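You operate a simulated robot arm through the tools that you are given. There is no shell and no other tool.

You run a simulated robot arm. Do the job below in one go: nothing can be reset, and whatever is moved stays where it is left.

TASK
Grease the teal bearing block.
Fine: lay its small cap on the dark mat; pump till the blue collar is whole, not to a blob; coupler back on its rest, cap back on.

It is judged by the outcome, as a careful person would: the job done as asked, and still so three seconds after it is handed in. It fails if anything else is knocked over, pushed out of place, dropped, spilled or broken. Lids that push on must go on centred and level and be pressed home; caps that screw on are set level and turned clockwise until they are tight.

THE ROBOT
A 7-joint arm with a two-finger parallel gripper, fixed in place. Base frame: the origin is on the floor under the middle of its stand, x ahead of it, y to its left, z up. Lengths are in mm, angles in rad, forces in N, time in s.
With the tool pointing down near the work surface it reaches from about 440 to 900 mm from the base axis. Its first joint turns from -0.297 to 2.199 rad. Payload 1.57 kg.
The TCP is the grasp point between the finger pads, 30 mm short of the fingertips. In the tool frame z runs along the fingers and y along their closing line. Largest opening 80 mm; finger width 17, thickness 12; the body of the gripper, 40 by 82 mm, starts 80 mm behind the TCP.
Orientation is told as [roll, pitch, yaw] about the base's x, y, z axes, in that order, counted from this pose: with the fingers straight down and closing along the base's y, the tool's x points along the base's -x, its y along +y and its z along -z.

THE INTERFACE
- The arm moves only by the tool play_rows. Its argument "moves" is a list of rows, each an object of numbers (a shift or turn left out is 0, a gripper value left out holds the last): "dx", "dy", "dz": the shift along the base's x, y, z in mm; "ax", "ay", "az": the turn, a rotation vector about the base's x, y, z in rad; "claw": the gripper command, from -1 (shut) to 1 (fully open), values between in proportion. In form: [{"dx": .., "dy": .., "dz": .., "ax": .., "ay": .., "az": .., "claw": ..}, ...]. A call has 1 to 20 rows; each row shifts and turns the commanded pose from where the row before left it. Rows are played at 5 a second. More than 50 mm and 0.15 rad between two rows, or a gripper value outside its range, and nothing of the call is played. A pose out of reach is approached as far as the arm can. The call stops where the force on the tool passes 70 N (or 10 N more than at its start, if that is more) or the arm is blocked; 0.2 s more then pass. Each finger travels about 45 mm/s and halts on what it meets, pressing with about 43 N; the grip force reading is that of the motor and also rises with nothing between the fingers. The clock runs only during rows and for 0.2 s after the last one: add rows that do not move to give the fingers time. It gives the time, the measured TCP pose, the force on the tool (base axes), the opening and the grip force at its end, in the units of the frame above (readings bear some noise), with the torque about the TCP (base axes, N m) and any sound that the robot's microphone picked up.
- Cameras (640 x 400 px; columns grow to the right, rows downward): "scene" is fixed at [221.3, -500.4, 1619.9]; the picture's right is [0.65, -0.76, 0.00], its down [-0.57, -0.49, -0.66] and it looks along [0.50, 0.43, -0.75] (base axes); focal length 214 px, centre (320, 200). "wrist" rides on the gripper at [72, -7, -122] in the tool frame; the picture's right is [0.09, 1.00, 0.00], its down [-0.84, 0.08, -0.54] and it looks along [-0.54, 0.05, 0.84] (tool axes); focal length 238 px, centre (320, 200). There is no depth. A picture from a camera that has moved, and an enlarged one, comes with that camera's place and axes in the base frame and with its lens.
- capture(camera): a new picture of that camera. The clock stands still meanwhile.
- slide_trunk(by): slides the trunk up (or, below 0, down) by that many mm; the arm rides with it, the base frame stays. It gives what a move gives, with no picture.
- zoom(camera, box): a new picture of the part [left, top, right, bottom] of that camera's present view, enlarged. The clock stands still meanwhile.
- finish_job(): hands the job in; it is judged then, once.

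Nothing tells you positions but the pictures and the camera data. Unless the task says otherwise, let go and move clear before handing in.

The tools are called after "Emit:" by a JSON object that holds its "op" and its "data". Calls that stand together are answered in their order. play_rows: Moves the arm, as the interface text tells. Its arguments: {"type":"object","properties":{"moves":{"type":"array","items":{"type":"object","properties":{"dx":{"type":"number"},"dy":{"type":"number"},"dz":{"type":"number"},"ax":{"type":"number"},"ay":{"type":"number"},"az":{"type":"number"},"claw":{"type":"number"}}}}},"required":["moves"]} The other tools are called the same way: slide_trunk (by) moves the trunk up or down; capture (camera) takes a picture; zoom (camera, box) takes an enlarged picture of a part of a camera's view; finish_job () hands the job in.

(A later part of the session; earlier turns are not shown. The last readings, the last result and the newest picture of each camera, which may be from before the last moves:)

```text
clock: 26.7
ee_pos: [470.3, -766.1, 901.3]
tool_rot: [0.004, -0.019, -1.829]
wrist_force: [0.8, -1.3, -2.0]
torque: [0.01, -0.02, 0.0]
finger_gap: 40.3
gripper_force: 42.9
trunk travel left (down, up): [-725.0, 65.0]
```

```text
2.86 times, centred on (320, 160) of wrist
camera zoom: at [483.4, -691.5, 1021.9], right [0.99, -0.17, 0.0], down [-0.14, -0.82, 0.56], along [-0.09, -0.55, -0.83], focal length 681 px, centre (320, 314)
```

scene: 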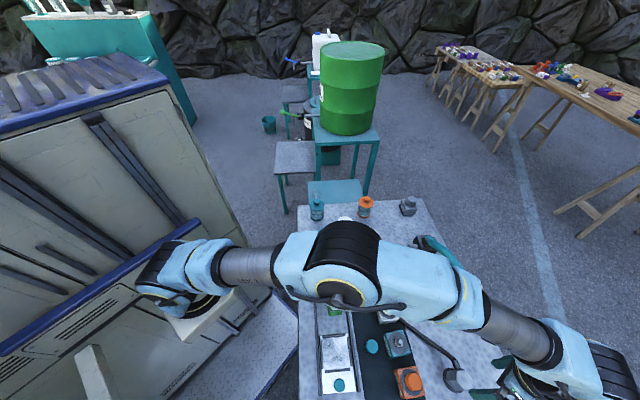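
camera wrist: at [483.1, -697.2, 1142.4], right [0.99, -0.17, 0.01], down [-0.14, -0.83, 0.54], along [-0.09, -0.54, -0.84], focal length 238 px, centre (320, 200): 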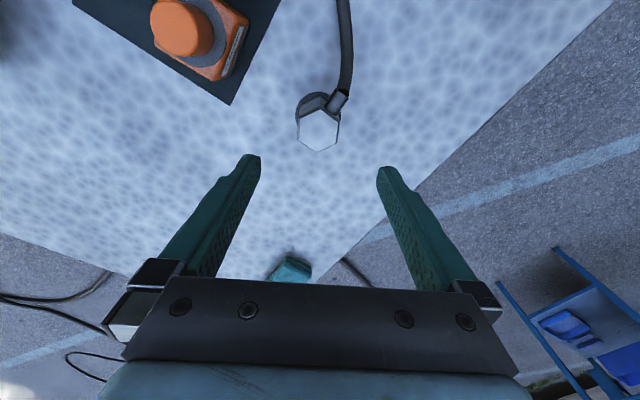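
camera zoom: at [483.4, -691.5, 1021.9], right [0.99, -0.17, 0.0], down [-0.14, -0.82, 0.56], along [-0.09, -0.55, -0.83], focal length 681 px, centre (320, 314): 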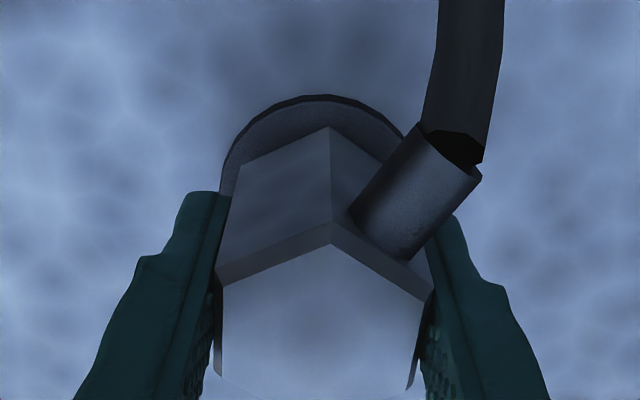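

Emit:
{"op": "play_rows", "data": {"moves": [{"dz": 5}, {"dz": 8}, {"dz": 12}, {"dz": 15}, {"dz": 20}, {"dz": 20}, {}]}}

Emit:
{"op": "capture", "data": {"camera": "wrist"}}

Emit:
{"op": "capture", "data": {"camera": "scene"}}

```text
clock: 28.3
ee_pos: [470.6, -765.3, 982.3]
tool_rot: [0.003, -0.017, -1.829]
wrist_force: [-0.6, -0.4, -1.8]
torque: [-0.02, 0.01, 0.01]
finger_gap: 40.5
gripper_force: 43.1
trunk travel left (down, up): [-725.0, 65.0]
```

```text
taken
camera wrist: at [482.9, -691.4, 1102.8], right [0.99, -0.17, 0.0], down [-0.14, -0.82, 0.56], along [-0.09, -0.55, -0.83], focal length 238 px, centre (320, 200)
```

wrist: 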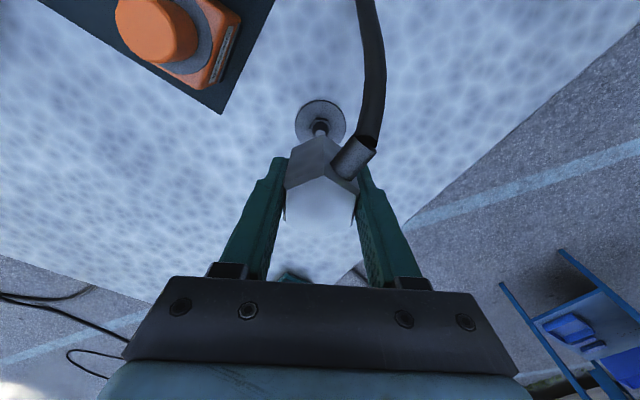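

```text
taken
```

scene: 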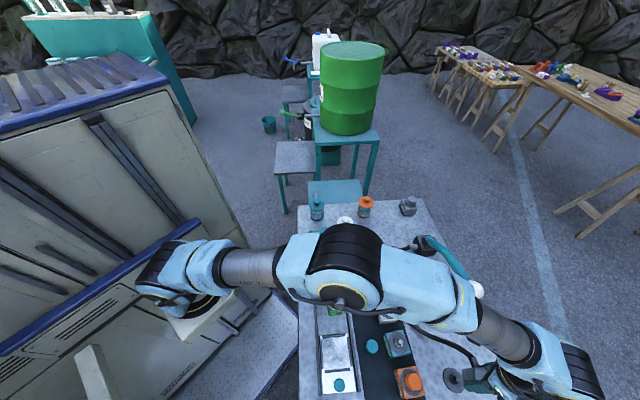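

The coupler is held securely and level, with its centre about 4.5 mm off the TCP on the side away from the camera, and the rest is a disc with a post. I'll carry the coupler over the nipple, turning it 0.8 rad so the hose points along +x, away from the white block.

Emit:
{"op": "play_rows", "data": {"moves": [{"dz": 28}, {"dx": -3.9, "dy": 20.5, "az": -0.1}, {"dx": -3.9, "dy": 20.5, "az": -0.1}, {"dx": -3.9, "dy": 20.5, "az": -0.1}, {"dx": -3.9, "dy": 20.5, "az": -0.1}, {"dx": -3.9, "dy": 20.5, "az": -0.1}, {"dx": -3.9, "dy": 20.5, "az": -0.1}, {"dx": -3.9, "dy": 20.5, "az": -0.1}, {"dx": -3.9, "dy": 20.5, "az": -0.1}, {}]}}

Emit:
{"op": "capture", "data": {"camera": "wrist"}}

Emit:
{"op": "capture", "data": {"camera": "scene"}}

```text
clock: 30.5
ee_pos: [439.2, -602.2, 1009.1]
tool_rot: [0.005, -0.017, -2.629]
wrist_force: [-0.1, 0.8, -1.1]
torque: [0.0, -0.02, 0.01]
finger_gap: 40.5
gripper_force: 42.9
trunk travel left (down, up): [-725.0, 65.0]
```

```text
taken
camera wrist: at [500.3, -558.5, 1129.8], right [0.57, -0.82, 0.0], down [-0.68, -0.47, 0.56], along [-0.46, -0.32, -0.83], focal length 238 px, centre (320, 200)
```

wrist: 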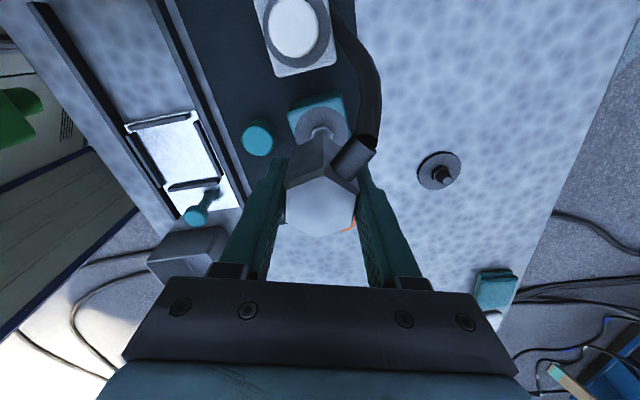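

```text
taken
```

scene: 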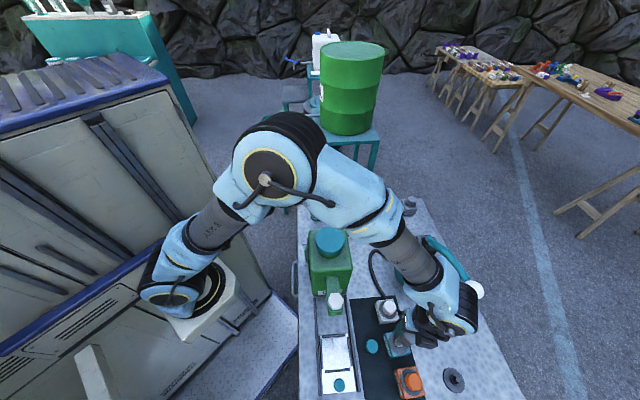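

Emit:
{"op": "zoom", "data": {"camera": "wrist", "box": [240, 80, 400, 240]}}

Emit:
{"op": "zoom", "data": {"camera": "scene", "box": [360, 290, 480, 400]}}

```text
2.50 times, centred on (320, 160) of wrist
camera zoom: at [500.3, -558.5, 1129.8], right [0.57, -0.82, 0.0], down [-0.68, -0.47, 0.56], along [-0.46, -0.32, -0.83], focal length 596 px, centre (320, 300)
```

zoom: 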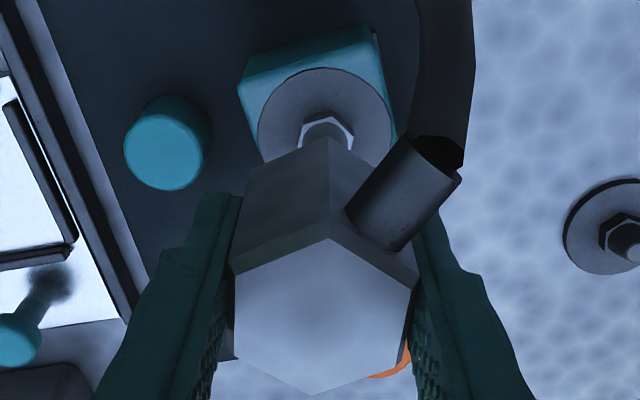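

```text
3.64 times, centred on (420, 345) of scene
camera zoom: at [221.3, -500.4, 1619.9], right [0.65, -0.76, 0.0], down [-0.57, -0.49, -0.66], along [0.5, 0.43, -0.75], focal length 780 px, centre (-44, -327)
```

zoom: 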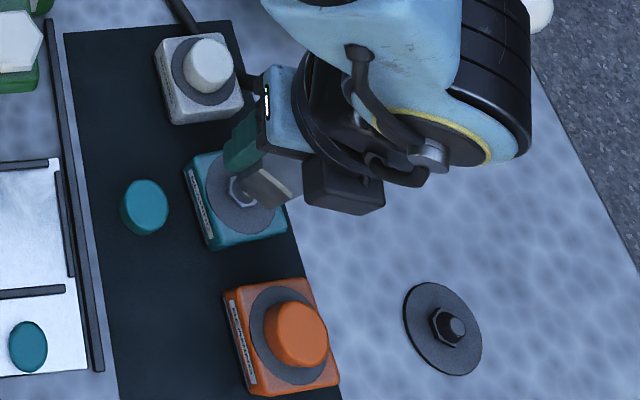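

I'll zoom in on the nipple and the rest to pin down the alignment before lowering.

Emit:
{"op": "zoom", "data": {"camera": "wrist", "box": [400, 140, 480, 200]}}

Emit:
{"op": "zoom", "data": {"camera": "wrist", "box": [280, 90, 360, 150]}}

Emit:
{"op": "zoom", "data": {"camera": "scene", "box": [405, 325, 465, 385]}}

Emit:
{"op": "zoom", "data": {"camera": "scene", "box": [405, 325, 435, 355]}}

```text
6.67 times, centred on (440, 170) of wrist
camera zoom: at [500.3, -558.5, 1129.8], right [0.57, -0.82, 0.0], down [-0.68, -0.47, 0.56], along [-0.46, -0.32, -0.83], focal length 1589 px, centre (-480, 400)
```

zoom: 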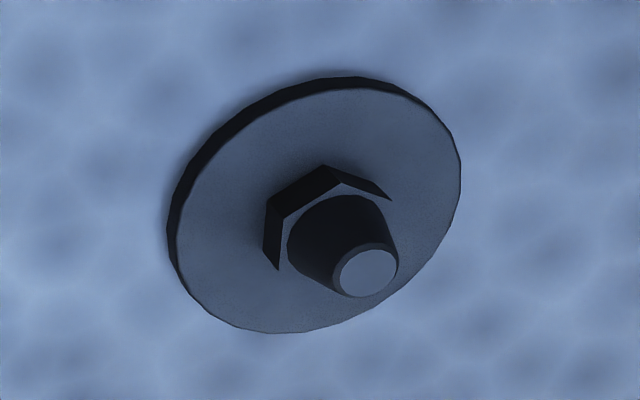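

```text
6.67 times, centred on (320, 120) of wrist
camera zoom: at [500.3, -558.5, 1129.8], right [0.57, -0.82, 0.0], down [-0.68, -0.47, 0.56], along [-0.46, -0.32, -0.83], focal length 1589 px, centre (320, 733)
```

zoom: 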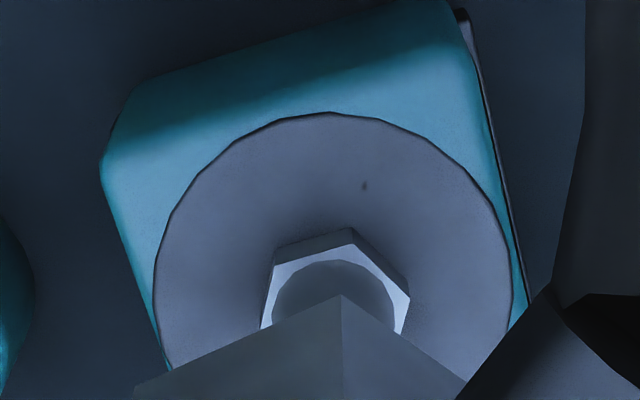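

```text
6.67 times, centred on (435, 355) of scene
camera zoom: at [221.3, -500.4, 1619.9], right [0.65, -0.76, 0.0], down [-0.57, -0.49, -0.66], along [0.5, 0.43, -0.75], focal length 1430 px, centre (-447, -833)
```

zoom: 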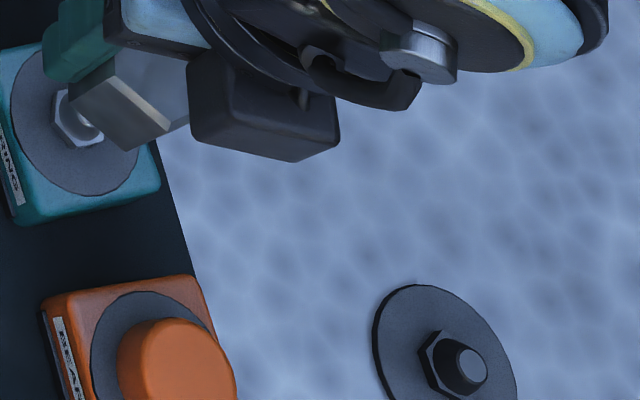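

```text
13.33 times, centred on (420, 340) of scene
camera zoom: at [221.3, -500.4, 1619.9], right [0.65, -0.76, 0.0], down [-0.57, -0.49, -0.66], along [0.5, 0.43, -0.75], focal length 2860 px, centre (-1013, -1667)
```

zoom: 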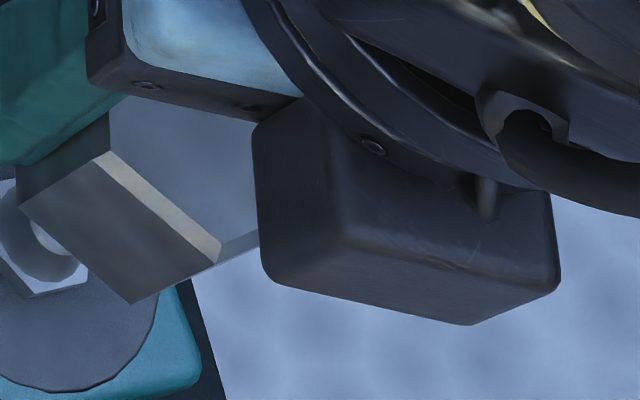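

The coupler needs to shift about (+3.1,-0.4) mm to sit over the nipple. I'll apply that, descend until the coupler is just above the tip, and check again.

Emit:
{"op": "play_rows", "data": {"moves": [{"dx": 3.1, "dy": -0.4, "dz": -10}, {"dz": -12}, {"dz": -10}, {"dz": -4}, {}]}}

Emit:
{"op": "zoom", "data": {"camera": "wrist", "box": [260, 80, 400, 180]}}

Emit:
{"op": "zoom", "data": {"camera": "scene", "box": [385, 310, 445, 370]}}

```text
clock: 31.7
ee_pos: [441.0, -601.8, 973.7]
tool_rot: [0.004, -0.017, -2.629]
wrist_force: [0.8, 0.3, -1.0]
torque: [-0.02, -0.01, 0.02]
finger_gap: 40.6
gripper_force: 42.6
trunk travel left (down, up): [-725.0, 65.0]
```

```text
4.00 times, centred on (330, 130) of wrist
camera zoom: at [503.6, -559.0, 1093.9], right [0.57, -0.82, 0.0], down [-0.68, -0.47, 0.56], along [-0.46, -0.32, -0.83], focal length 953 px, centre (280, 480)
```

zoom: 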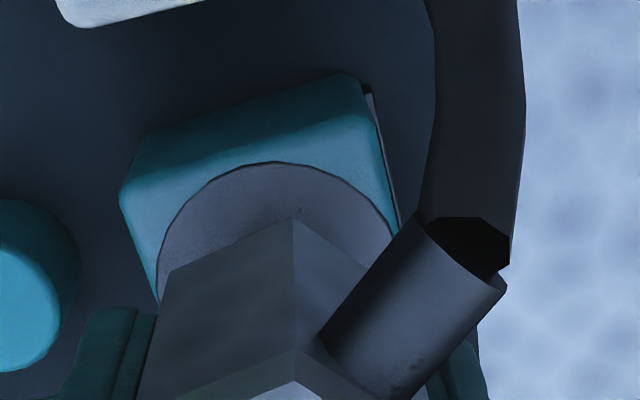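

```text
6.67 times, centred on (415, 340) of scene
camera zoom: at [221.3, -500.4, 1619.9], right [0.65, -0.76, 0.0], down [-0.57, -0.49, -0.66], along [0.5, 0.43, -0.75], focal length 1430 px, centre (-313, -733)
```

zoom: 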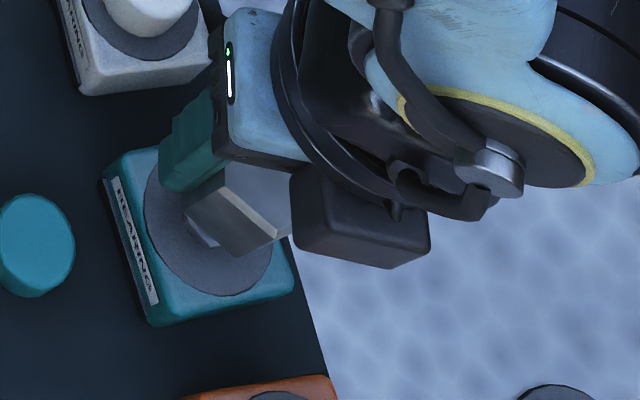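

Emit:
{"op": "zoom", "data": {"camera": "scene", "box": [394, 325, 430, 355]}}

Emit:
{"op": "zoom", "data": {"camera": "wrist", "box": [270, 90, 390, 240]}}

```text
13.33 times, centred on (412, 340) of scene
camera zoom: at [221.3, -500.4, 1619.9], right [0.65, -0.76, 0.0], down [-0.57, -0.49, -0.66], along [0.5, 0.43, -0.75], focal length 2860 px, centre (-907, -1667)
```

zoom: 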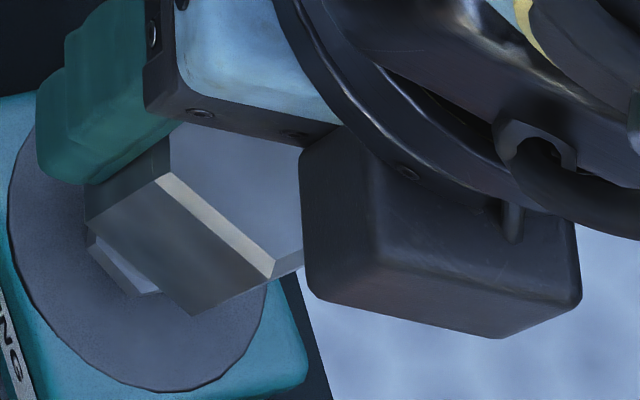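

```text
2.67 times, centred on (330, 165) of wrist
camera zoom: at [503.6, -559.0, 1093.9], right [0.57, -0.82, 0.0], down [-0.68, -0.47, 0.56], along [-0.46, -0.32, -0.83], focal length 636 px, centre (293, 293)
```

zoom: 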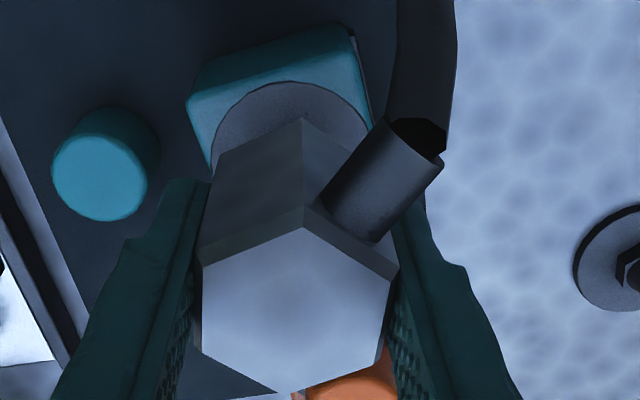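

My combined estimate puts the coupler about 2.5 mm too far toward the camera side, so I'll shift (-2.2,-1.1) and start down slowly while watching force and torque.

Emit:
{"op": "play_rows", "data": {"moves": [{"dx": -2.2, "dy": -1.1, "dz": -3}, {"dz": -4}, {"dz": -3}, {"dz": -2}, {}]}}

Emit:
{"op": "zoom", "data": {"camera": "scene", "box": [394, 325, 430, 355]}}

```text
clock: 32.9
ee_pos: [439.8, -603.3, 961.7]
tool_rot: [0.004, -0.017, -2.63]
wrist_force: [1.4, -0.4, -1.0]
torque: [0.01, 0.0, -0.02]
finger_gap: 40.3
gripper_force: 42.9
trunk travel left (down, up): [-725.0, 65.0]
```

```text
13.33 times, centred on (412, 340) of scene
camera zoom: at [221.3, -500.4, 1619.9], right [0.65, -0.76, 0.0], down [-0.57, -0.49, -0.66], along [0.5, 0.43, -0.75], focal length 2860 px, centre (-907, -1667)
```

zoom: 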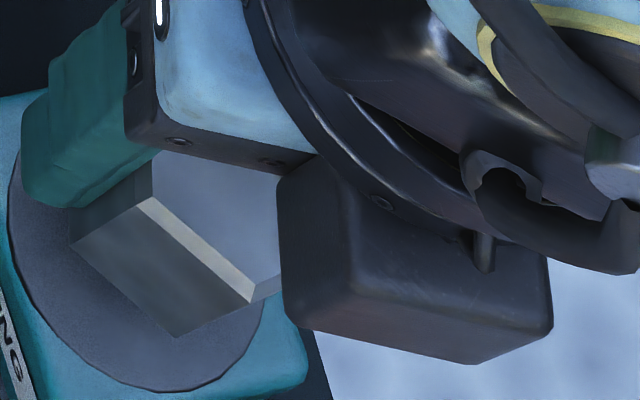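

Emit:
{"op": "play_rows", "data": {"moves": [{"dz": -1.5}, {"dz": -1.5}, {"dz": -1.5}, {}]}}

```text
clock: 33.9
ee_pos: [439.3, -601.9, 958.5]
tool_rot: [0.004, -0.016, -2.632]
wrist_force: [-0.1, -0.3, -1.9]
torque: [0.0, 0.03, 0.01]
finger_gap: 40.5
gripper_force: 42.9
trunk travel left (down, up): [-725.0, 65.0]
```

Emit:
{"op": "play_rows", "data": {"moves": [{"dz": -1.5}, {"dz": -1.5}, {}]}}

```text
clock: 34.7
ee_pos: [439.9, -602.6, 955.0]
tool_rot: [0.005, -0.018, -2.631]
wrist_force: [-0.4, -0.3, -1.0]
torque: [0.01, 0.01, 0.01]
finger_gap: 40.3
gripper_force: 42.8
trunk travel left (down, up): [-725.0, 65.0]
```

Emit:
{"op": "play_rows", "data": {"moves": [{"dz": -1.5}, {"dz": -1.5}, {}]}}

Emit:
{"op": "zoom", "data": {"camera": "scene", "box": [394, 325, 430, 355]}}

```text
clock: 35.5
ee_pos: [440.2, -603.0, 951.2]
tool_rot: [0.004, -0.018, -2.63]
wrist_force: [-0.1, -0.3, -0.9]
torque: [-0.01, 0.01, -0.02]
finger_gap: 40.6
gripper_force: 43.3
trunk travel left (down, up): [-725.0, 65.0]
```

```text
13.33 times, centred on (412, 340) of scene
camera zoom: at [221.3, -500.4, 1619.9], right [0.65, -0.76, 0.0], down [-0.57, -0.49, -0.66], along [0.5, 0.43, -0.75], focal length 2860 px, centre (-907, -1667)
```

zoom: 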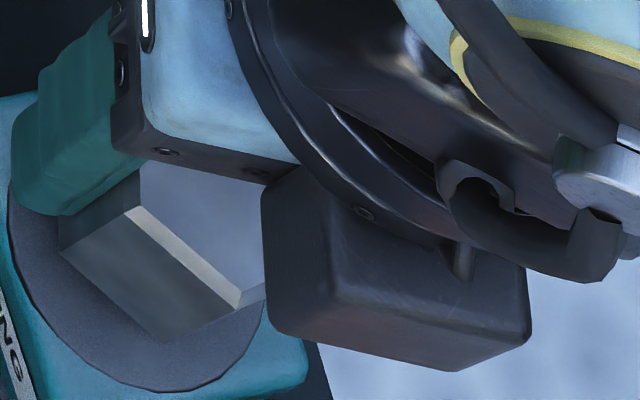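

Emit:
{"op": "play_rows", "data": {"moves": [{"dz": -1.5}, {"dz": -1.5}, {}]}}

```text
clock: 36.3
ee_pos: [441.6, -603.1, 948.3]
tool_rot: [0.004, -0.018, -2.63]
wrist_force: [-0.4, 0.9, -2.1]
torque: [0.01, -0.02, -0.01]
finger_gap: 40.2
gripper_force: 43.4
trunk travel left (down, up): [-725.0, 65.0]
```

Emit:
{"op": "play_rows", "data": {"moves": [{"dz": -1.5}, {"dz": -1.5}, {}]}}

```text
clock: 37.1
ee_pos: [439.2, -603.2, 945.6]
tool_rot: [0.004, -0.017, -2.63]
wrist_force: [0.5, -0.7, -0.6]
torque: [0.0, 0.01, 0.03]
finger_gap: 40.5
gripper_force: 43.1
trunk travel left (down, up): [-725.0, 65.0]
```

Emit:
{"op": "play_rows", "data": {"moves": [{"dz": -1.5}, {"dz": -1.5}, {}]}}

Emit:
{"op": "zoom", "data": {"camera": "scene", "box": [394, 325, 430, 355]}}

Emit:
{"op": "zoom", "data": {"camera": "wrist", "box": [260, 80, 400, 230]}}

```text
clock: 37.9
ee_pos: [439.4, -602.3, 941.7]
tool_rot: [0.005, -0.017, -2.632]
wrist_force: [0.3, 0.8, -2.3]
torque: [-0.05, 0.02, -0.01]
finger_gap: 40.4
gripper_force: 43.3
trunk travel left (down, up): [-725.0, 65.0]
```

```text
13.33 times, centred on (412, 340) of scene
camera zoom: at [221.3, -500.4, 1619.9], right [0.65, -0.76, 0.0], down [-0.57, -0.49, -0.66], along [0.5, 0.43, -0.75], focal length 2860 px, centre (-907, -1667)
```

zoom: 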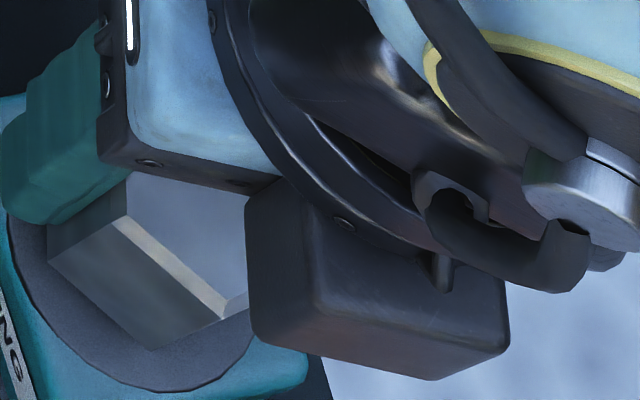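

```text
2.67 times, centred on (330, 155) of wrist
camera zoom: at [501.5, -560.3, 1062.6], right [0.57, -0.82, 0.0], down [-0.68, -0.47, 0.56], along [-0.46, -0.32, -0.83], focal length 636 px, centre (293, 320)
```

zoom: 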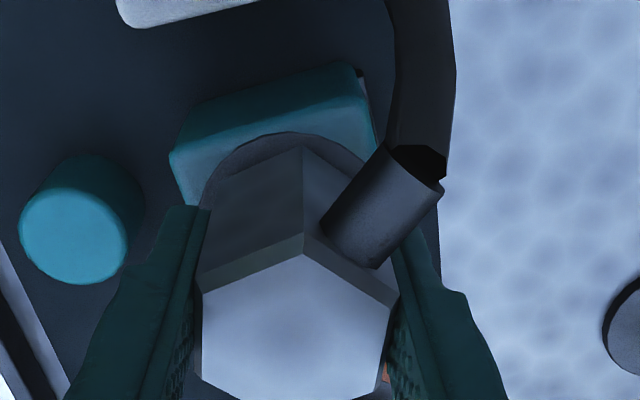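

No contact force yet, so the coupler is sliding down over the nipple. I'll keep lowering until it bottoms out.

Emit:
{"op": "play_rows", "data": {"moves": [{"dz": -1.5}, {"dz": -1}, {}]}}

```text
clock: 38.7
ee_pos: [440.4, -603.3, 940.3]
tool_rot: [0.004, -0.017, -2.629]
wrist_force: [0.9, -0.4, -1.0]
torque: [0.01, 0.02, -0.01]
finger_gap: 40.6
gripper_force: 42.7
trunk travel left (down, up): [-725.0, 65.0]
```

Emit:
{"op": "play_rows", "data": {"moves": [{"dz": -1}, {"dz": -1}, {}]}}

```text
clock: 39.5
ee_pos: [440.4, -603.2, 938.2]
tool_rot: [0.002, -0.017, -2.63]
wrist_force: [-0.1, 0.1, -0.6]
torque: [-0.02, -0.06, 0.01]
finger_gap: 40.5
gripper_force: 43.5
trunk travel left (down, up): [-725.0, 65.0]
```

Emit:
{"op": "play_rows", "data": {"moves": [{"dz": -1}, {"dz": -1}, {}]}}

Emit:
{"op": "zoom", "data": {"camera": "scene", "box": [394, 325, 430, 355]}}

```text
clock: 40.3
ee_pos: [440.8, -602.7, 938.4]
tool_rot: [0.004, -0.018, -2.629]
wrist_force: [0.6, 0.9, 11.0]
torque: [0.24, 0.15, -0.02]
finger_gap: 40.4
gripper_force: 43.3
trunk travel left (down, up): [-725.0, 65.0]
```

```text
13.33 times, centred on (412, 340) of scene
camera zoom: at [221.3, -500.4, 1619.9], right [0.65, -0.76, 0.0], down [-0.57, -0.49, -0.66], along [0.5, 0.43, -0.75], focal length 2860 px, centre (-907, -1667)
```

zoom: 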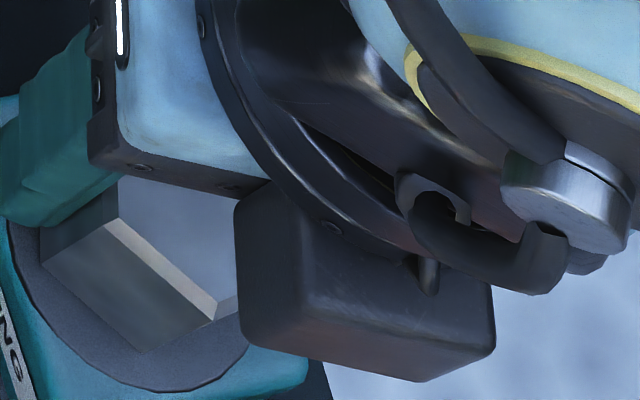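

Contact at TCP z≈937.5 with the coupler bottom meeting the block face. I'll press a little harder to seat it and listen for a click.

Emit:
{"op": "play_rows", "data": {"moves": [{"dz": -1}, {"dz": -1}, {}]}}

```text
clock: 41.1
ee_pos: [439.6, -603.0, 936.5]
tool_rot: [0.009, -0.019, -2.63]
wrist_force: [-0.3, 1.3, 37.1]
torque: [0.64, 0.34, -0.07]
finger_gap: 40.4
gripper_force: 43.0
trunk travel left (down, up): [-725.0, 65.0]
```

Emit:
{"op": "play_rows", "data": {"moves": [{"ax": 0.005, "ay": 0.003}, {"ax": 0.003, "ay": 0.0017}, {}]}}

Emit:
{"op": "zoom", "data": {"camera": "wrist", "box": [260, 80, 400, 230]}}

```text
clock: 41.9
ee_pos: [439.2, -603.2, 935.2]
tool_rot: [-0.001, -0.016, -2.631]
wrist_force: [3.3, -2.7, 37.6]
torque: [-0.23, -0.23, 0.03]
finger_gap: 40.3
gripper_force: 42.7
trunk travel left (down, up): [-725.0, 65.0]
```

```text
2.67 times, centred on (330, 155) of wrist
camera zoom: at [502.0, -560.8, 1056.2], right [0.57, -0.82, 0.0], down [-0.68, -0.47, 0.56], along [-0.46, -0.31, -0.83], focal length 636 px, centre (293, 320)
```

zoom: 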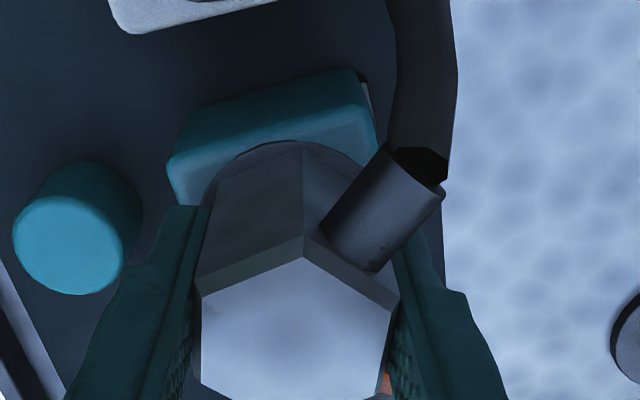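

Emit:
{"op": "zoom", "data": {"camera": "wrist", "box": [285, 95, 375, 165]}}

Emit:
{"op": "zoom", "data": {"camera": "scene", "box": [390, 325, 420, 355]}}

```text
5.71 times, centred on (330, 130) of wrist
camera zoom: at [502.0, -560.8, 1056.2], right [0.57, -0.82, 0.0], down [-0.68, -0.47, 0.56], along [-0.46, -0.31, -0.83], focal length 1362 px, centre (263, 600)
```

zoom: 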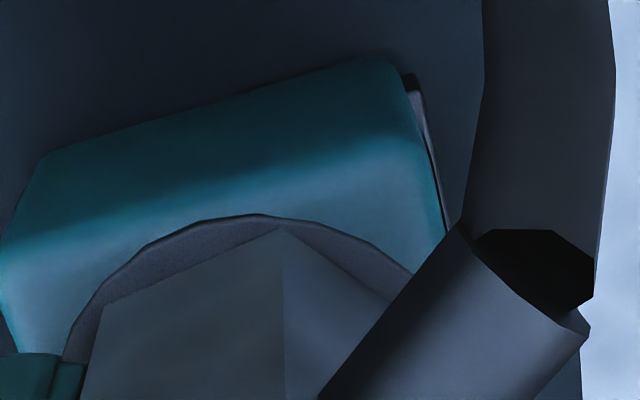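

```text
13.33 times, centred on (405, 340) of scene
camera zoom: at [221.3, -500.4, 1619.9], right [0.65, -0.76, 0.0], down [-0.57, -0.49, -0.66], along [0.5, 0.43, -0.75], focal length 2860 px, centre (-813, -1667)
```

zoom: 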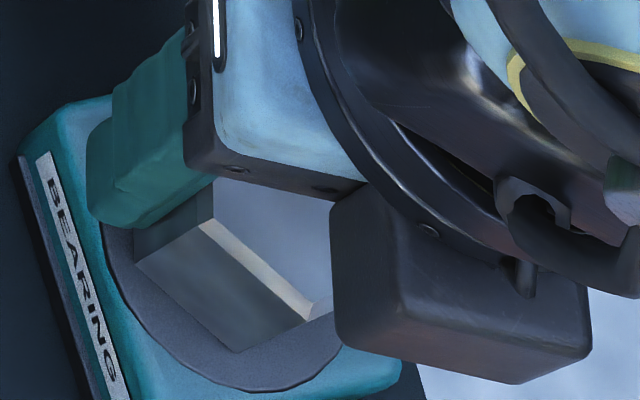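

The coupler is flush on the block but sits about 2.5–3 mm off-centre of the disc, toward (0.87,0.49). I'll unload, shift it (-2.6,-1.3), and press again.

Emit:
{"op": "play_rows", "data": {"moves": [{"dz": 2}, {"dz": 2}, {"dz": 1}, {"dx": -1.3, "dy": -0.65}, {"dx": -1.3, "dy": -0.65}, {}]}}

```text
clock: 43.3
ee_pos: [436.4, -605.1, 939.0]
tool_rot: [-0.007, -0.018, -2.631]
wrist_force: [-0.2, -0.1, -1.6]
torque: [0.01, 0.04, -0.01]
finger_gap: 40.2
gripper_force: 43.2
trunk travel left (down, up): [-725.0, 65.0]
```

Emit:
{"op": "play_rows", "data": {"moves": [{"dz": -1.5}, {"dz": -1.5}, {"dz": -1}, {}]}}

Emit:
{"op": "zoom", "data": {"camera": "wrist", "box": [285, 95, 375, 165]}}

Emit:
{"op": "zoom", "data": {"camera": "scene", "box": [390, 325, 420, 355]}}

```text
clock: 44.3
ee_pos: [437.3, -604.8, 935.9]
tool_rot: [-0.006, -0.017, -2.629]
wrist_force: [-1.0, 2.4, 8.4]
torque: [-0.12, -0.03, -0.04]
finger_gap: 40.6
gripper_force: 43.0
trunk travel left (down, up): [-725.0, 65.0]
```

```text
5.71 times, centred on (330, 130) of wrist
camera zoom: at [499.5, -562.4, 1056.3], right [0.57, -0.82, -0.01], down [-0.68, -0.47, 0.56], along [-0.46, -0.31, -0.83], focal length 1362 px, centre (263, 600)
```

zoom: 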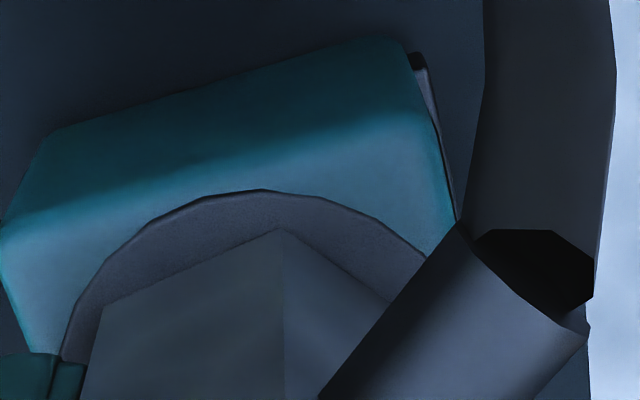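

```text
13.33 times, centred on (405, 340) of scene
camera zoom: at [221.3, -500.4, 1619.9], right [0.65, -0.76, 0.0], down [-0.57, -0.49, -0.66], along [0.5, 0.43, -0.75], focal length 2860 px, centre (-813, -1667)
```

zoom: 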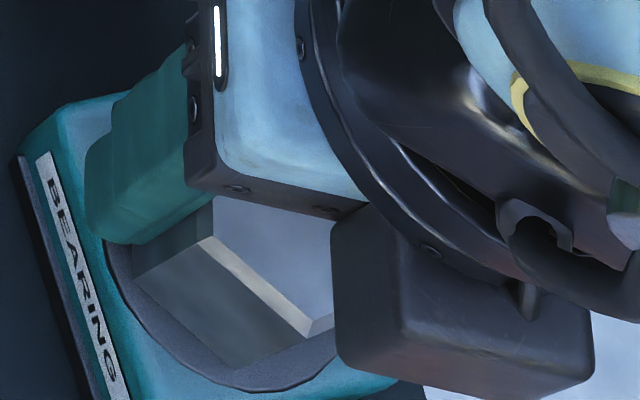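

Now it is concentric within about 0.6 mm. I'll press it home to roughly 30–40 N.

Emit:
{"op": "play_rows", "data": {"moves": [{"dz": -1}, {"dz": -1}, {"dz": -1}, {}]}}

```text
clock: 45.3
ee_pos: [437.7, -604.1, 933.8]
tool_rot: [-0.001, -0.018, -2.631]
wrist_force: [-1.3, 3.3, 38.2]
torque: [-0.07, -0.09, -0.01]
finger_gap: 39.9
gripper_force: 43.3
trunk travel left (down, up): [-725.0, 65.0]
```

Emit:
{"op": "play_rows", "data": {"moves": [{"dz": -1}, {"dz": -0.7}, {}]}}

Emit:
{"op": "zoom", "data": {"camera": "scene", "box": [390, 325, 420, 355]}}

```text
clock: 46.1
ee_pos: [437.5, -604.4, 931.6]
tool_rot: [-0.003, -0.017, -2.63]
wrist_force: [1.3, -2.8, 38.2]
torque: [-0.28, -0.12, -0.03]
finger_gap: 40.4
gripper_force: 42.8
trunk travel left (down, up): [-725.0, 65.0]
```

```text
13.33 times, centred on (405, 340) of scene
camera zoom: at [221.3, -500.4, 1619.9], right [0.65, -0.76, 0.0], down [-0.57, -0.49, -0.66], along [0.5, 0.43, -0.75], focal length 2860 px, centre (-813, -1667)
```

zoom: 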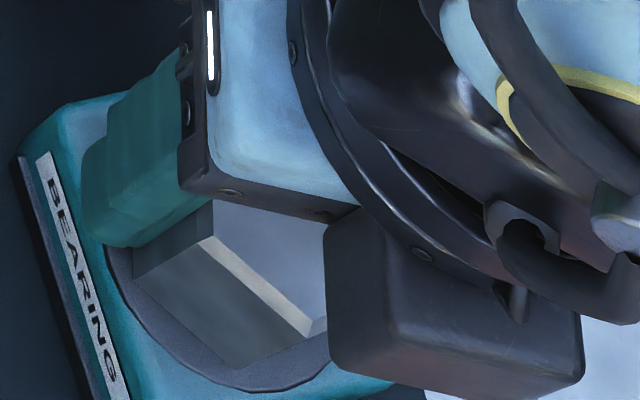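

The fingers are now slipping on the coupler at ~38 N, so it is bottomed on the block. I'll unload, open the fingers and rise clear to inspect it.

Emit:
{"op": "play_rows", "data": {"moves": [{"dz": 1.5}, {"dz": 1.5}, {}]}}

```text
clock: 46.9
ee_pos: [437.1, -603.6, 932.4]
tool_rot: [-0.009, -0.018, -2.63]
wrist_force: [1.2, -4.7, 11.2]
torque: [-0.35, -0.19, -0.03]
finger_gap: 40.5
gripper_force: 42.5
trunk travel left (down, up): [-725.0, 65.0]
```

Emit:
{"op": "play_rows", "data": {"moves": [{"ax": -0.004, "ay": -0.0025, "dz": 0.6}, {"ax": -0.003, "ay": -0.0015, "dz": 0.4}, {}, {"claw": -0.4}, {"claw": 0.1}, {"claw": 0.3}, {}, {}]}}

Emit:
{"op": "capture", "data": {"camera": "wrist"}}

Emit:
{"op": "zoom", "data": {"camera": "scene", "box": [380, 310, 440, 370]}}

```text
clock: 48.7
ee_pos: [437.6, -604.0, 934.8]
tool_rot: [0.004, -0.018, -2.631]
wrist_force: [-0.1, 0.7, 0.6]
torque: [0.0, 0.02, 0.0]
finger_gap: 51.6
gripper_force: 0.0
trunk travel left (down, up): [-725.0, 65.0]
```

```text
taken
camera wrist: at [499.2, -561.5, 1054.6], right [0.57, -0.82, 0.0], down [-0.68, -0.47, 0.56], along [-0.46, -0.32, -0.83], focal length 238 px, centre (320, 200)
```

wrist: 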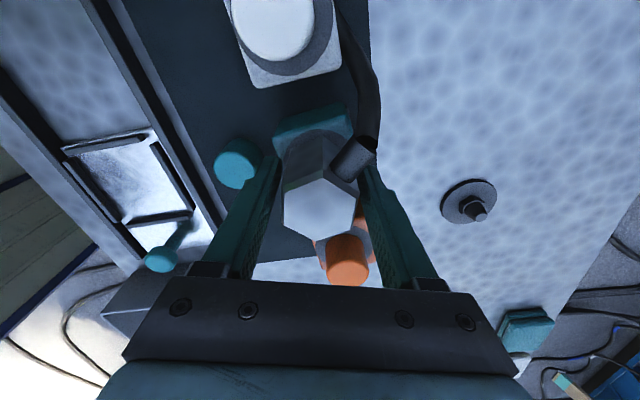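

```text
6.67 times, centred on (410, 340) of scene
camera zoom: at [221.3, -500.4, 1619.9], right [0.65, -0.76, 0.0], down [-0.57, -0.49, -0.66], along [0.5, 0.43, -0.75], focal length 1430 px, centre (-280, -733)
```

zoom: 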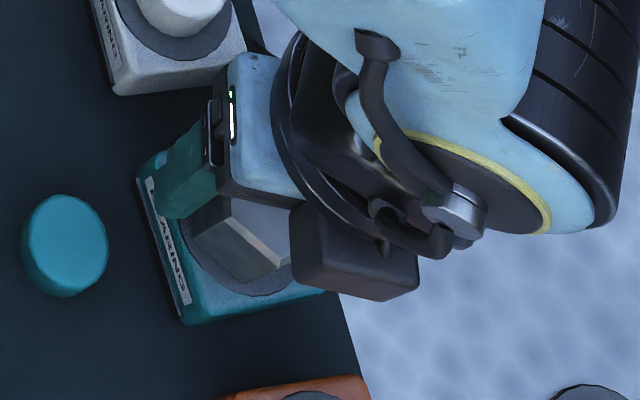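

Emit:
{"op": "play_rows", "data": {"moves": [{"dz": 5}, {"dz": 10}, {"dz": 15}, {"dz": 20}, {"dz": 25}, {"dz": 25}, {}]}}

Emit:
{"op": "capture", "data": {"camera": "wrist"}}

Emit:
{"op": "zoom", "data": {"camera": "scene", "box": [370, 280, 490, 400]}}

```text
clock: 50.3
ee_pos: [437.4, -605.0, 1034.9]
tool_rot: [0.0, -0.017, -2.629]
wrist_force: [0.0, 0.1, -0.1]
torque: [-0.02, -0.01, 0.02]
finger_gap: 51.9
gripper_force: 0.0
trunk travel left (down, up): [-725.0, 65.0]
```

```text
taken
camera wrist: at [498.9, -562.1, 1154.4], right [0.57, -0.82, 0.0], down [-0.68, -0.47, 0.56], along [-0.46, -0.32, -0.83], focal length 238 px, centre (320, 200)
```

wrist: 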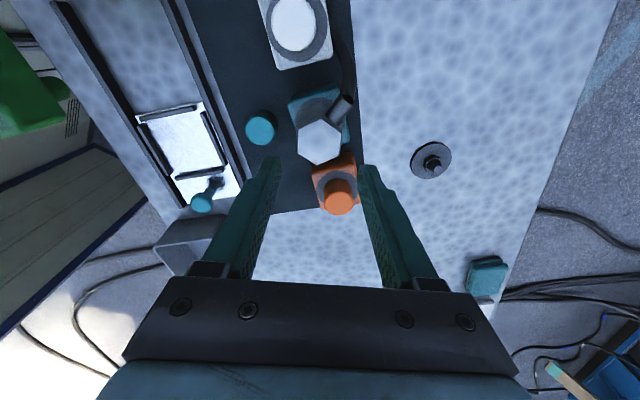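

```text
3.33 times, centred on (430, 340) of scene
camera zoom: at [221.3, -500.4, 1619.9], right [0.65, -0.76, 0.0], down [-0.57, -0.49, -0.66], along [0.5, 0.43, -0.75], focal length 715 px, centre (-47, -267)
```

zoom: 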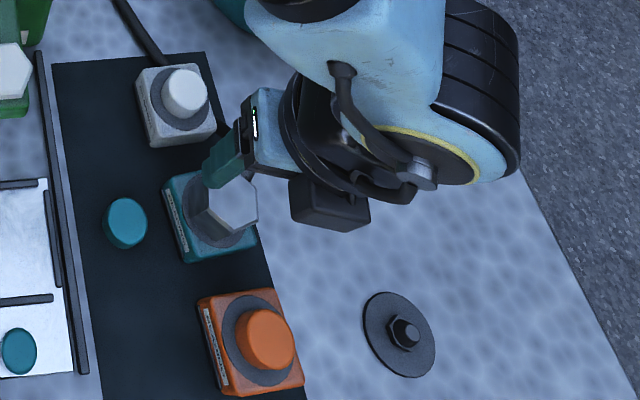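

The coupler stands level on the nipple. Next is the pump lever: I'll rise well above the knob and look at it from over the handle.

Emit:
{"op": "play_rows", "data": {"moves": [{"dz": 45}, {"dz": 45}, {"dz": 45}, {"dz": 45}, {"dz": 20, "claw": 1}, {"dx": 30, "dy": -10, "az": 0.06}, {"dx": 30, "dy": -10, "az": 0.06}, {"dx": 30, "dy": -10, "az": 0.06}, {"dx": 30, "dy": -10, "az": 0.06}, {"az": 0.03}, {}]}}

Emit:
{"op": "capture", "data": {"camera": "wrist"}}

Emit:
{"op": "capture", "data": {"camera": "scene"}}

```text
clock: 52.7
ee_pos: [557.2, -644.2, 1233.7]
tool_rot: [0.001, -0.019, -2.36]
wrist_force: [-0.2, 0.2, 1.3]
torque: [0.04, -0.03, 0.01]
finger_gap: 80.1
gripper_force: 0.0
trunk travel left (down, up): [-725.0, 65.0]
```

```text
taken
camera wrist: at [606.0, -586.8, 1354.5], right [0.77, -0.64, 0.0], down [-0.53, -0.64, 0.56], along [-0.36, -0.43, -0.83], focal length 238 px, centre (320, 200)
```

wrist: 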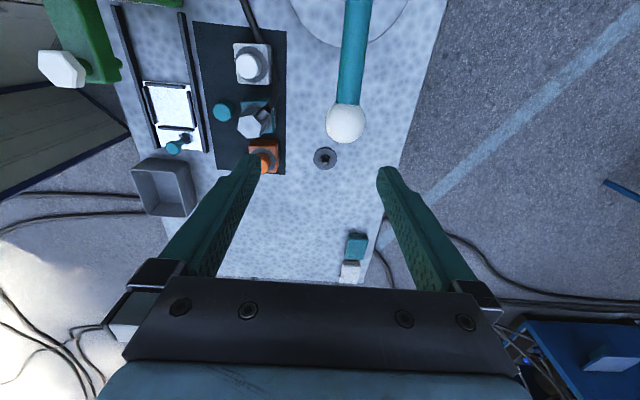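

```text
taken
```

scene: 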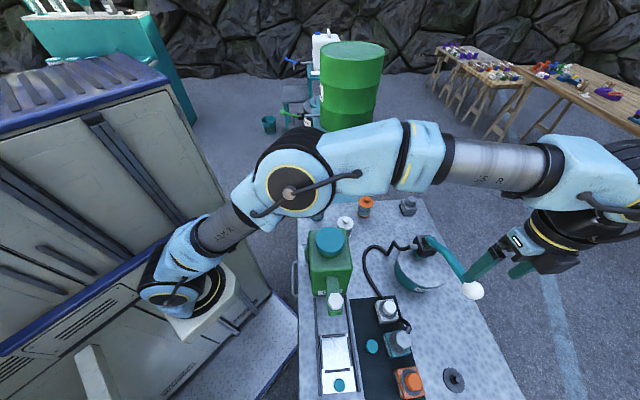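

Emit:
{"op": "zoom", "data": {"camera": "scene", "box": [370, 210, 500, 320]}}

Emit:
{"op": "zoom", "data": {"camera": "wrist", "box": [220, 0, 420, 140]}}

Emit:
{"op": "zoom", "data": {"camera": "scene", "box": [370, 310, 430, 370]}}

```text
3.64 times, centred on (435, 265) of scene
camera zoom: at [221.3, -500.4, 1619.9], right [0.65, -0.76, 0.0], down [-0.57, -0.49, -0.66], along [0.5, 0.43, -0.75], focal length 780 px, centre (-98, -36)
```

zoom: 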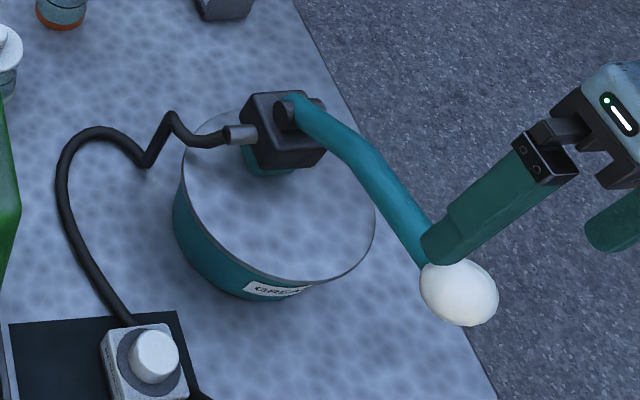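

```text
2.86 times, centred on (320, 70) of wrist
camera zoom: at [606.0, -586.8, 1354.5], right [0.77, -0.64, 0.0], down [-0.53, -0.64, 0.56], along [-0.36, -0.43, -0.83], focal length 681 px, centre (320, 571)
```

zoom: 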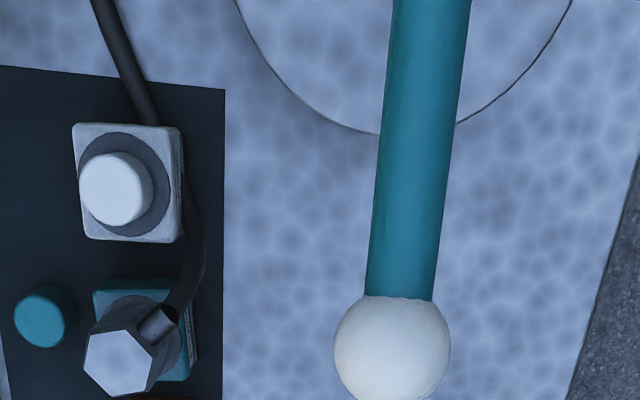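

```text
6.67 times, centred on (400, 340) of scene
camera zoom: at [221.3, -500.4, 1619.9], right [0.65, -0.76, 0.0], down [-0.57, -0.49, -0.66], along [0.5, 0.43, -0.75], focal length 1430 px, centre (-213, -733)
```

zoom: 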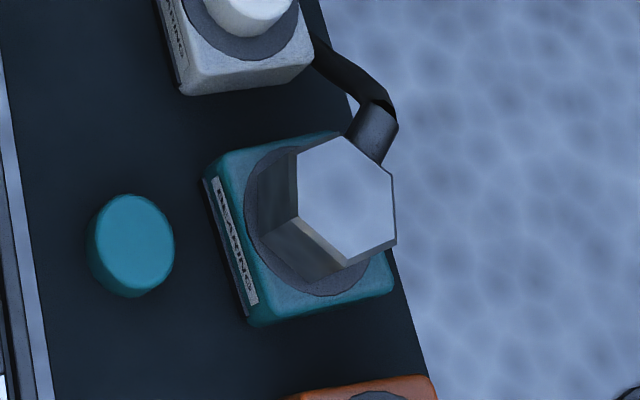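

The lever runs along (0.7,0.7) from its pivot near (728,-538,1000) to the knob at about (580.6,-657.5,1110). I'll position the gripper over the knob with the fingers straddling it across the lever plane.

Emit:
{"op": "play_rows", "data": {"moves": [{"dx": 12, "dy": -7, "ax": 0.0134, "ay": -0.0135}, {"dx": 11.4, "dy": -6.3}, {"dz": -30}, {"dz": -30}, {}]}}

Emit:
{"op": "zoom", "data": {"camera": "wrist", "box": [220, 60, 420, 260]}}

Emit:
{"op": "zoom", "data": {"camera": "scene", "box": [370, 210, 560, 400]}}

```text
clock: 53.9
ee_pos: [580.7, -658.2, 1174.1]
tool_rot: [0.002, 0.0, -2.358]
wrist_force: [-0.4, 0.6, -1.5]
torque: [0.0, -0.02, -0.02]
finger_gap: 80.1
gripper_force: 0.0
trunk travel left (down, up): [-725.0, 65.0]
```

```text
2.00 times, centred on (320, 160) of wrist
camera zoom: at [628.1, -602.2, 1295.7], right [0.77, -0.64, 0.0], down [-0.54, -0.64, 0.54], along [-0.35, -0.42, -0.84], focal length 477 px, centre (320, 280)
```

zoom: 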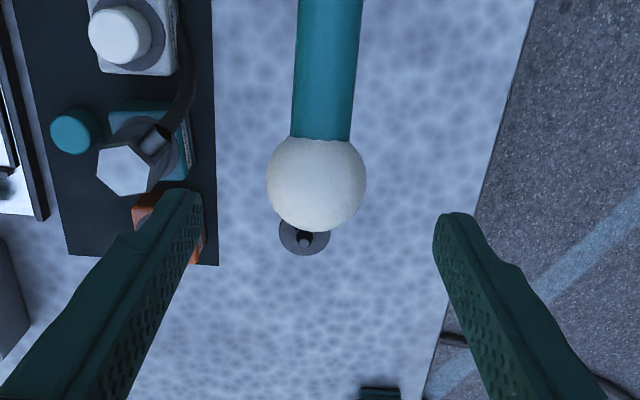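

```text
2.11 times, centred on (465, 305) of scene
camera zoom: at [221.3, -500.4, 1619.9], right [0.65, -0.76, 0.0], down [-0.57, -0.49, -0.66], along [0.5, 0.43, -0.75], focal length 452 px, centre (15, -21)
```

zoom: 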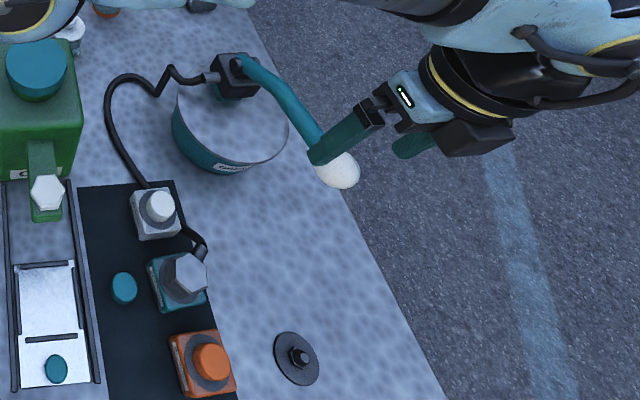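

Emit:
{"op": "play_rows", "data": {"moves": [{"dx": -2.6, "dy": -0.5, "dz": -15}, {"dz": -20}, {"dz": -20}, {"dz": -10}, {}]}}

Emit:
{"op": "zoom", "data": {"camera": "wrist", "box": [220, 60, 420, 260]}}

```text
clock: 55.1
ee_pos: [579.0, -659.1, 1109.1]
tool_rot: [0.002, 0.003, -2.36]
wrist_force: [-0.1, -0.4, 0.1]
torque: [0.01, 0.01, 0.02]
finger_gap: 79.9
gripper_force: 0.1
trunk travel left (down, up): [-725.0, 65.0]
```

```text
2.00 times, centred on (320, 160) of wrist
camera zoom: at [625.3, -602.2, 1231.0], right [0.77, -0.64, 0.0], down [-0.54, -0.64, 0.54], along [-0.35, -0.42, -0.84], focal length 477 px, centre (320, 280)
```

zoom: 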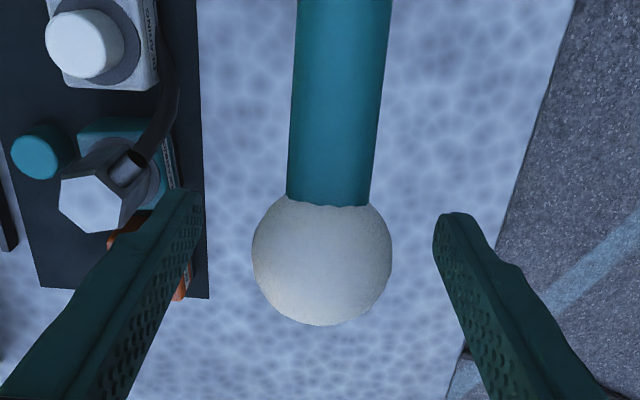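

The knob is exactly at the grasp point. Closing on it.

Emit:
{"op": "play_rows", "data": {"moves": [{"claw": 0.2}, {}, {"claw": -1}, {}, {}]}}

Emit:
{"op": "zoom", "data": {"camera": "scene", "box": [370, 310, 430, 370]}}

Emit:
{"op": "zoom", "data": {"camera": "scene", "box": [390, 210, 560, 330]}}

```text
clock: 56.3
ee_pos: [579.1, -658.7, 1109.1]
tool_rot: [0.003, 0.0, -2.359]
wrist_force: [3.8, -3.8, 1.2]
torque: [-0.05, -0.04, 0.0]
finger_gap: 41.3
gripper_force: 37.8
trunk travel left (down, up): [-725.0, 65.0]
```

```text
6.67 times, centred on (400, 340) of scene
camera zoom: at [221.3, -500.4, 1619.9], right [0.65, -0.76, 0.0], down [-0.57, -0.49, -0.66], along [0.5, 0.43, -0.75], focal length 1430 px, centre (-213, -733)
```

zoom: 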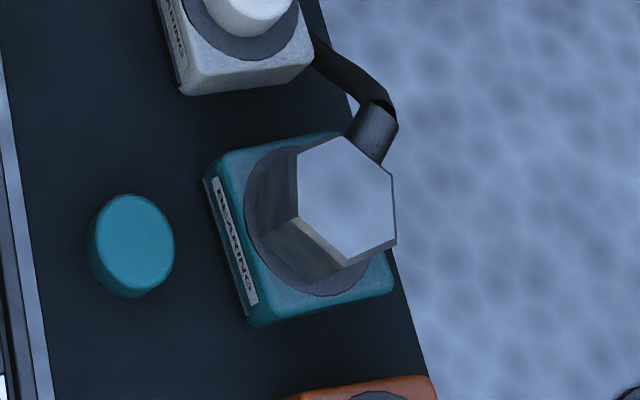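

```text
3.33 times, centred on (475, 270) of scene
camera zoom: at [221.3, -500.4, 1619.9], right [0.65, -0.76, 0.0], down [-0.57, -0.49, -0.66], along [0.5, 0.43, -0.75], focal length 715 px, centre (-197, -33)
```

zoom: 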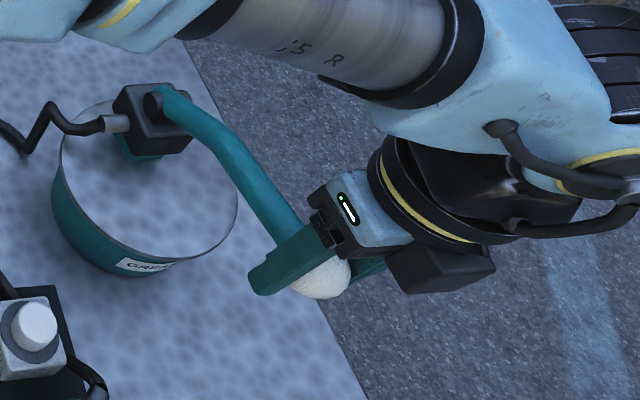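

I have the knob (41 mm). I'll start the first stroke downward along the arc in small steps, watching forces.

Emit:
{"op": "play_rows", "data": {"moves": [{"dx": -3.6, "dy": -3.6, "dz": -11.7}, {"dx": -3.6, "dy": -3.6, "dz": -11.8}, {}]}}

```text
clock: 57.1
ee_pos: [573.1, -664.2, 1086.4]
tool_rot: [0.004, 0.001, -2.358]
wrist_force: [11.9, -1.4, 7.8]
torque: [0.81, -1.05, -0.02]
finger_gap: 41.5
gripper_force: 45.2
trunk travel left (down, up): [-725.0, 65.0]
```

Emit:
{"op": "play_rows", "data": {"moves": [{"ax": 0.042, "ay": -0.042}, {"ax": 0.042, "ay": -0.042}, {}]}}

Emit:
{"op": "zoom", "data": {"camera": "scene", "box": [370, 310, 430, 370]}}

```text
clock: 57.9
ee_pos: [572.3, -665.2, 1083.9]
tool_rot: [0.0, 0.121, -2.359]
wrist_force: [16.9, -4.0, -7.4]
torque: [-0.87, 0.99, -0.05]
finger_gap: 41.3
gripper_force: 44.9
trunk travel left (down, up): [-725.0, 65.0]
```

```text
6.67 times, centred on (400, 340) of scene
camera zoom: at [221.3, -500.4, 1619.9], right [0.65, -0.76, 0.0], down [-0.57, -0.49, -0.66], along [0.5, 0.43, -0.75], focal length 1430 px, centre (-213, -733)
```

zoom: 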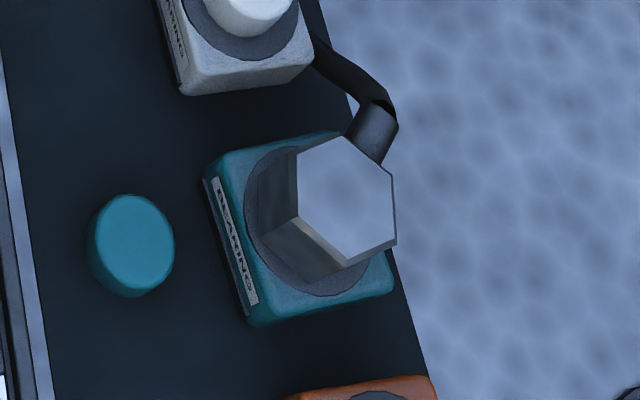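

Emit:
{"op": "play_rows", "data": {"moves": [{"dx": -1.7, "dy": -3.0, "dz": -12.3}, {"dx": -2.5, "dy": -2.5, "dz": -12.3}, {"dx": -1.6, "dy": -1.6, "dz": -12.6}, {"dx": -1.4, "dy": -1.4, "dz": -12.7}, {}]}}

Emit:
{"op": "zoom", "data": {"camera": "scene", "box": [370, 310, 430, 370]}}

Emit:
{"op": "zoom", "data": {"camera": "scene", "box": [390, 210, 560, 330]}}

```text
clock: 59.1
ee_pos: [564.9, -672.6, 1035.9]
tool_rot: [0.001, 0.12, -2.358]
wrist_force: [17.8, 8.3, 8.3]
torque: [0.64, -0.71, 0.03]
finger_gap: 41.4
gripper_force: 45.1
trunk travel left (down, up): [-725.0, 65.0]
```

```text
6.67 times, centred on (400, 340) of scene
camera zoom: at [221.3, -500.4, 1619.9], right [0.65, -0.76, 0.0], down [-0.57, -0.49, -0.66], along [0.5, 0.43, -0.75], focal length 1430 px, centre (-213, -733)
```

zoom: 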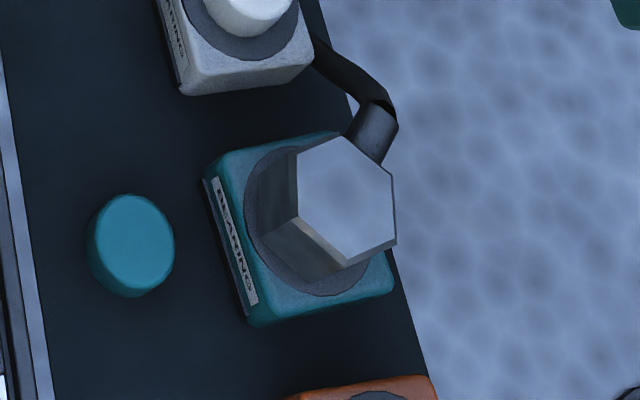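

```text
3.33 times, centred on (475, 270) of scene
camera zoom: at [221.3, -500.4, 1619.9], right [0.65, -0.76, 0.0], down [-0.57, -0.49, -0.66], along [0.5, 0.43, -0.75], focal length 715 px, centre (-197, -33)
```

zoom: 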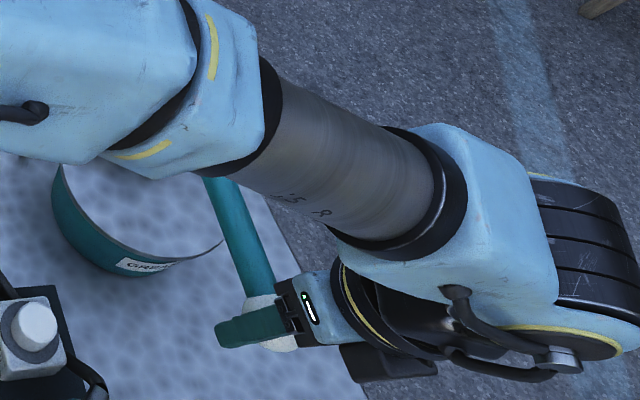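

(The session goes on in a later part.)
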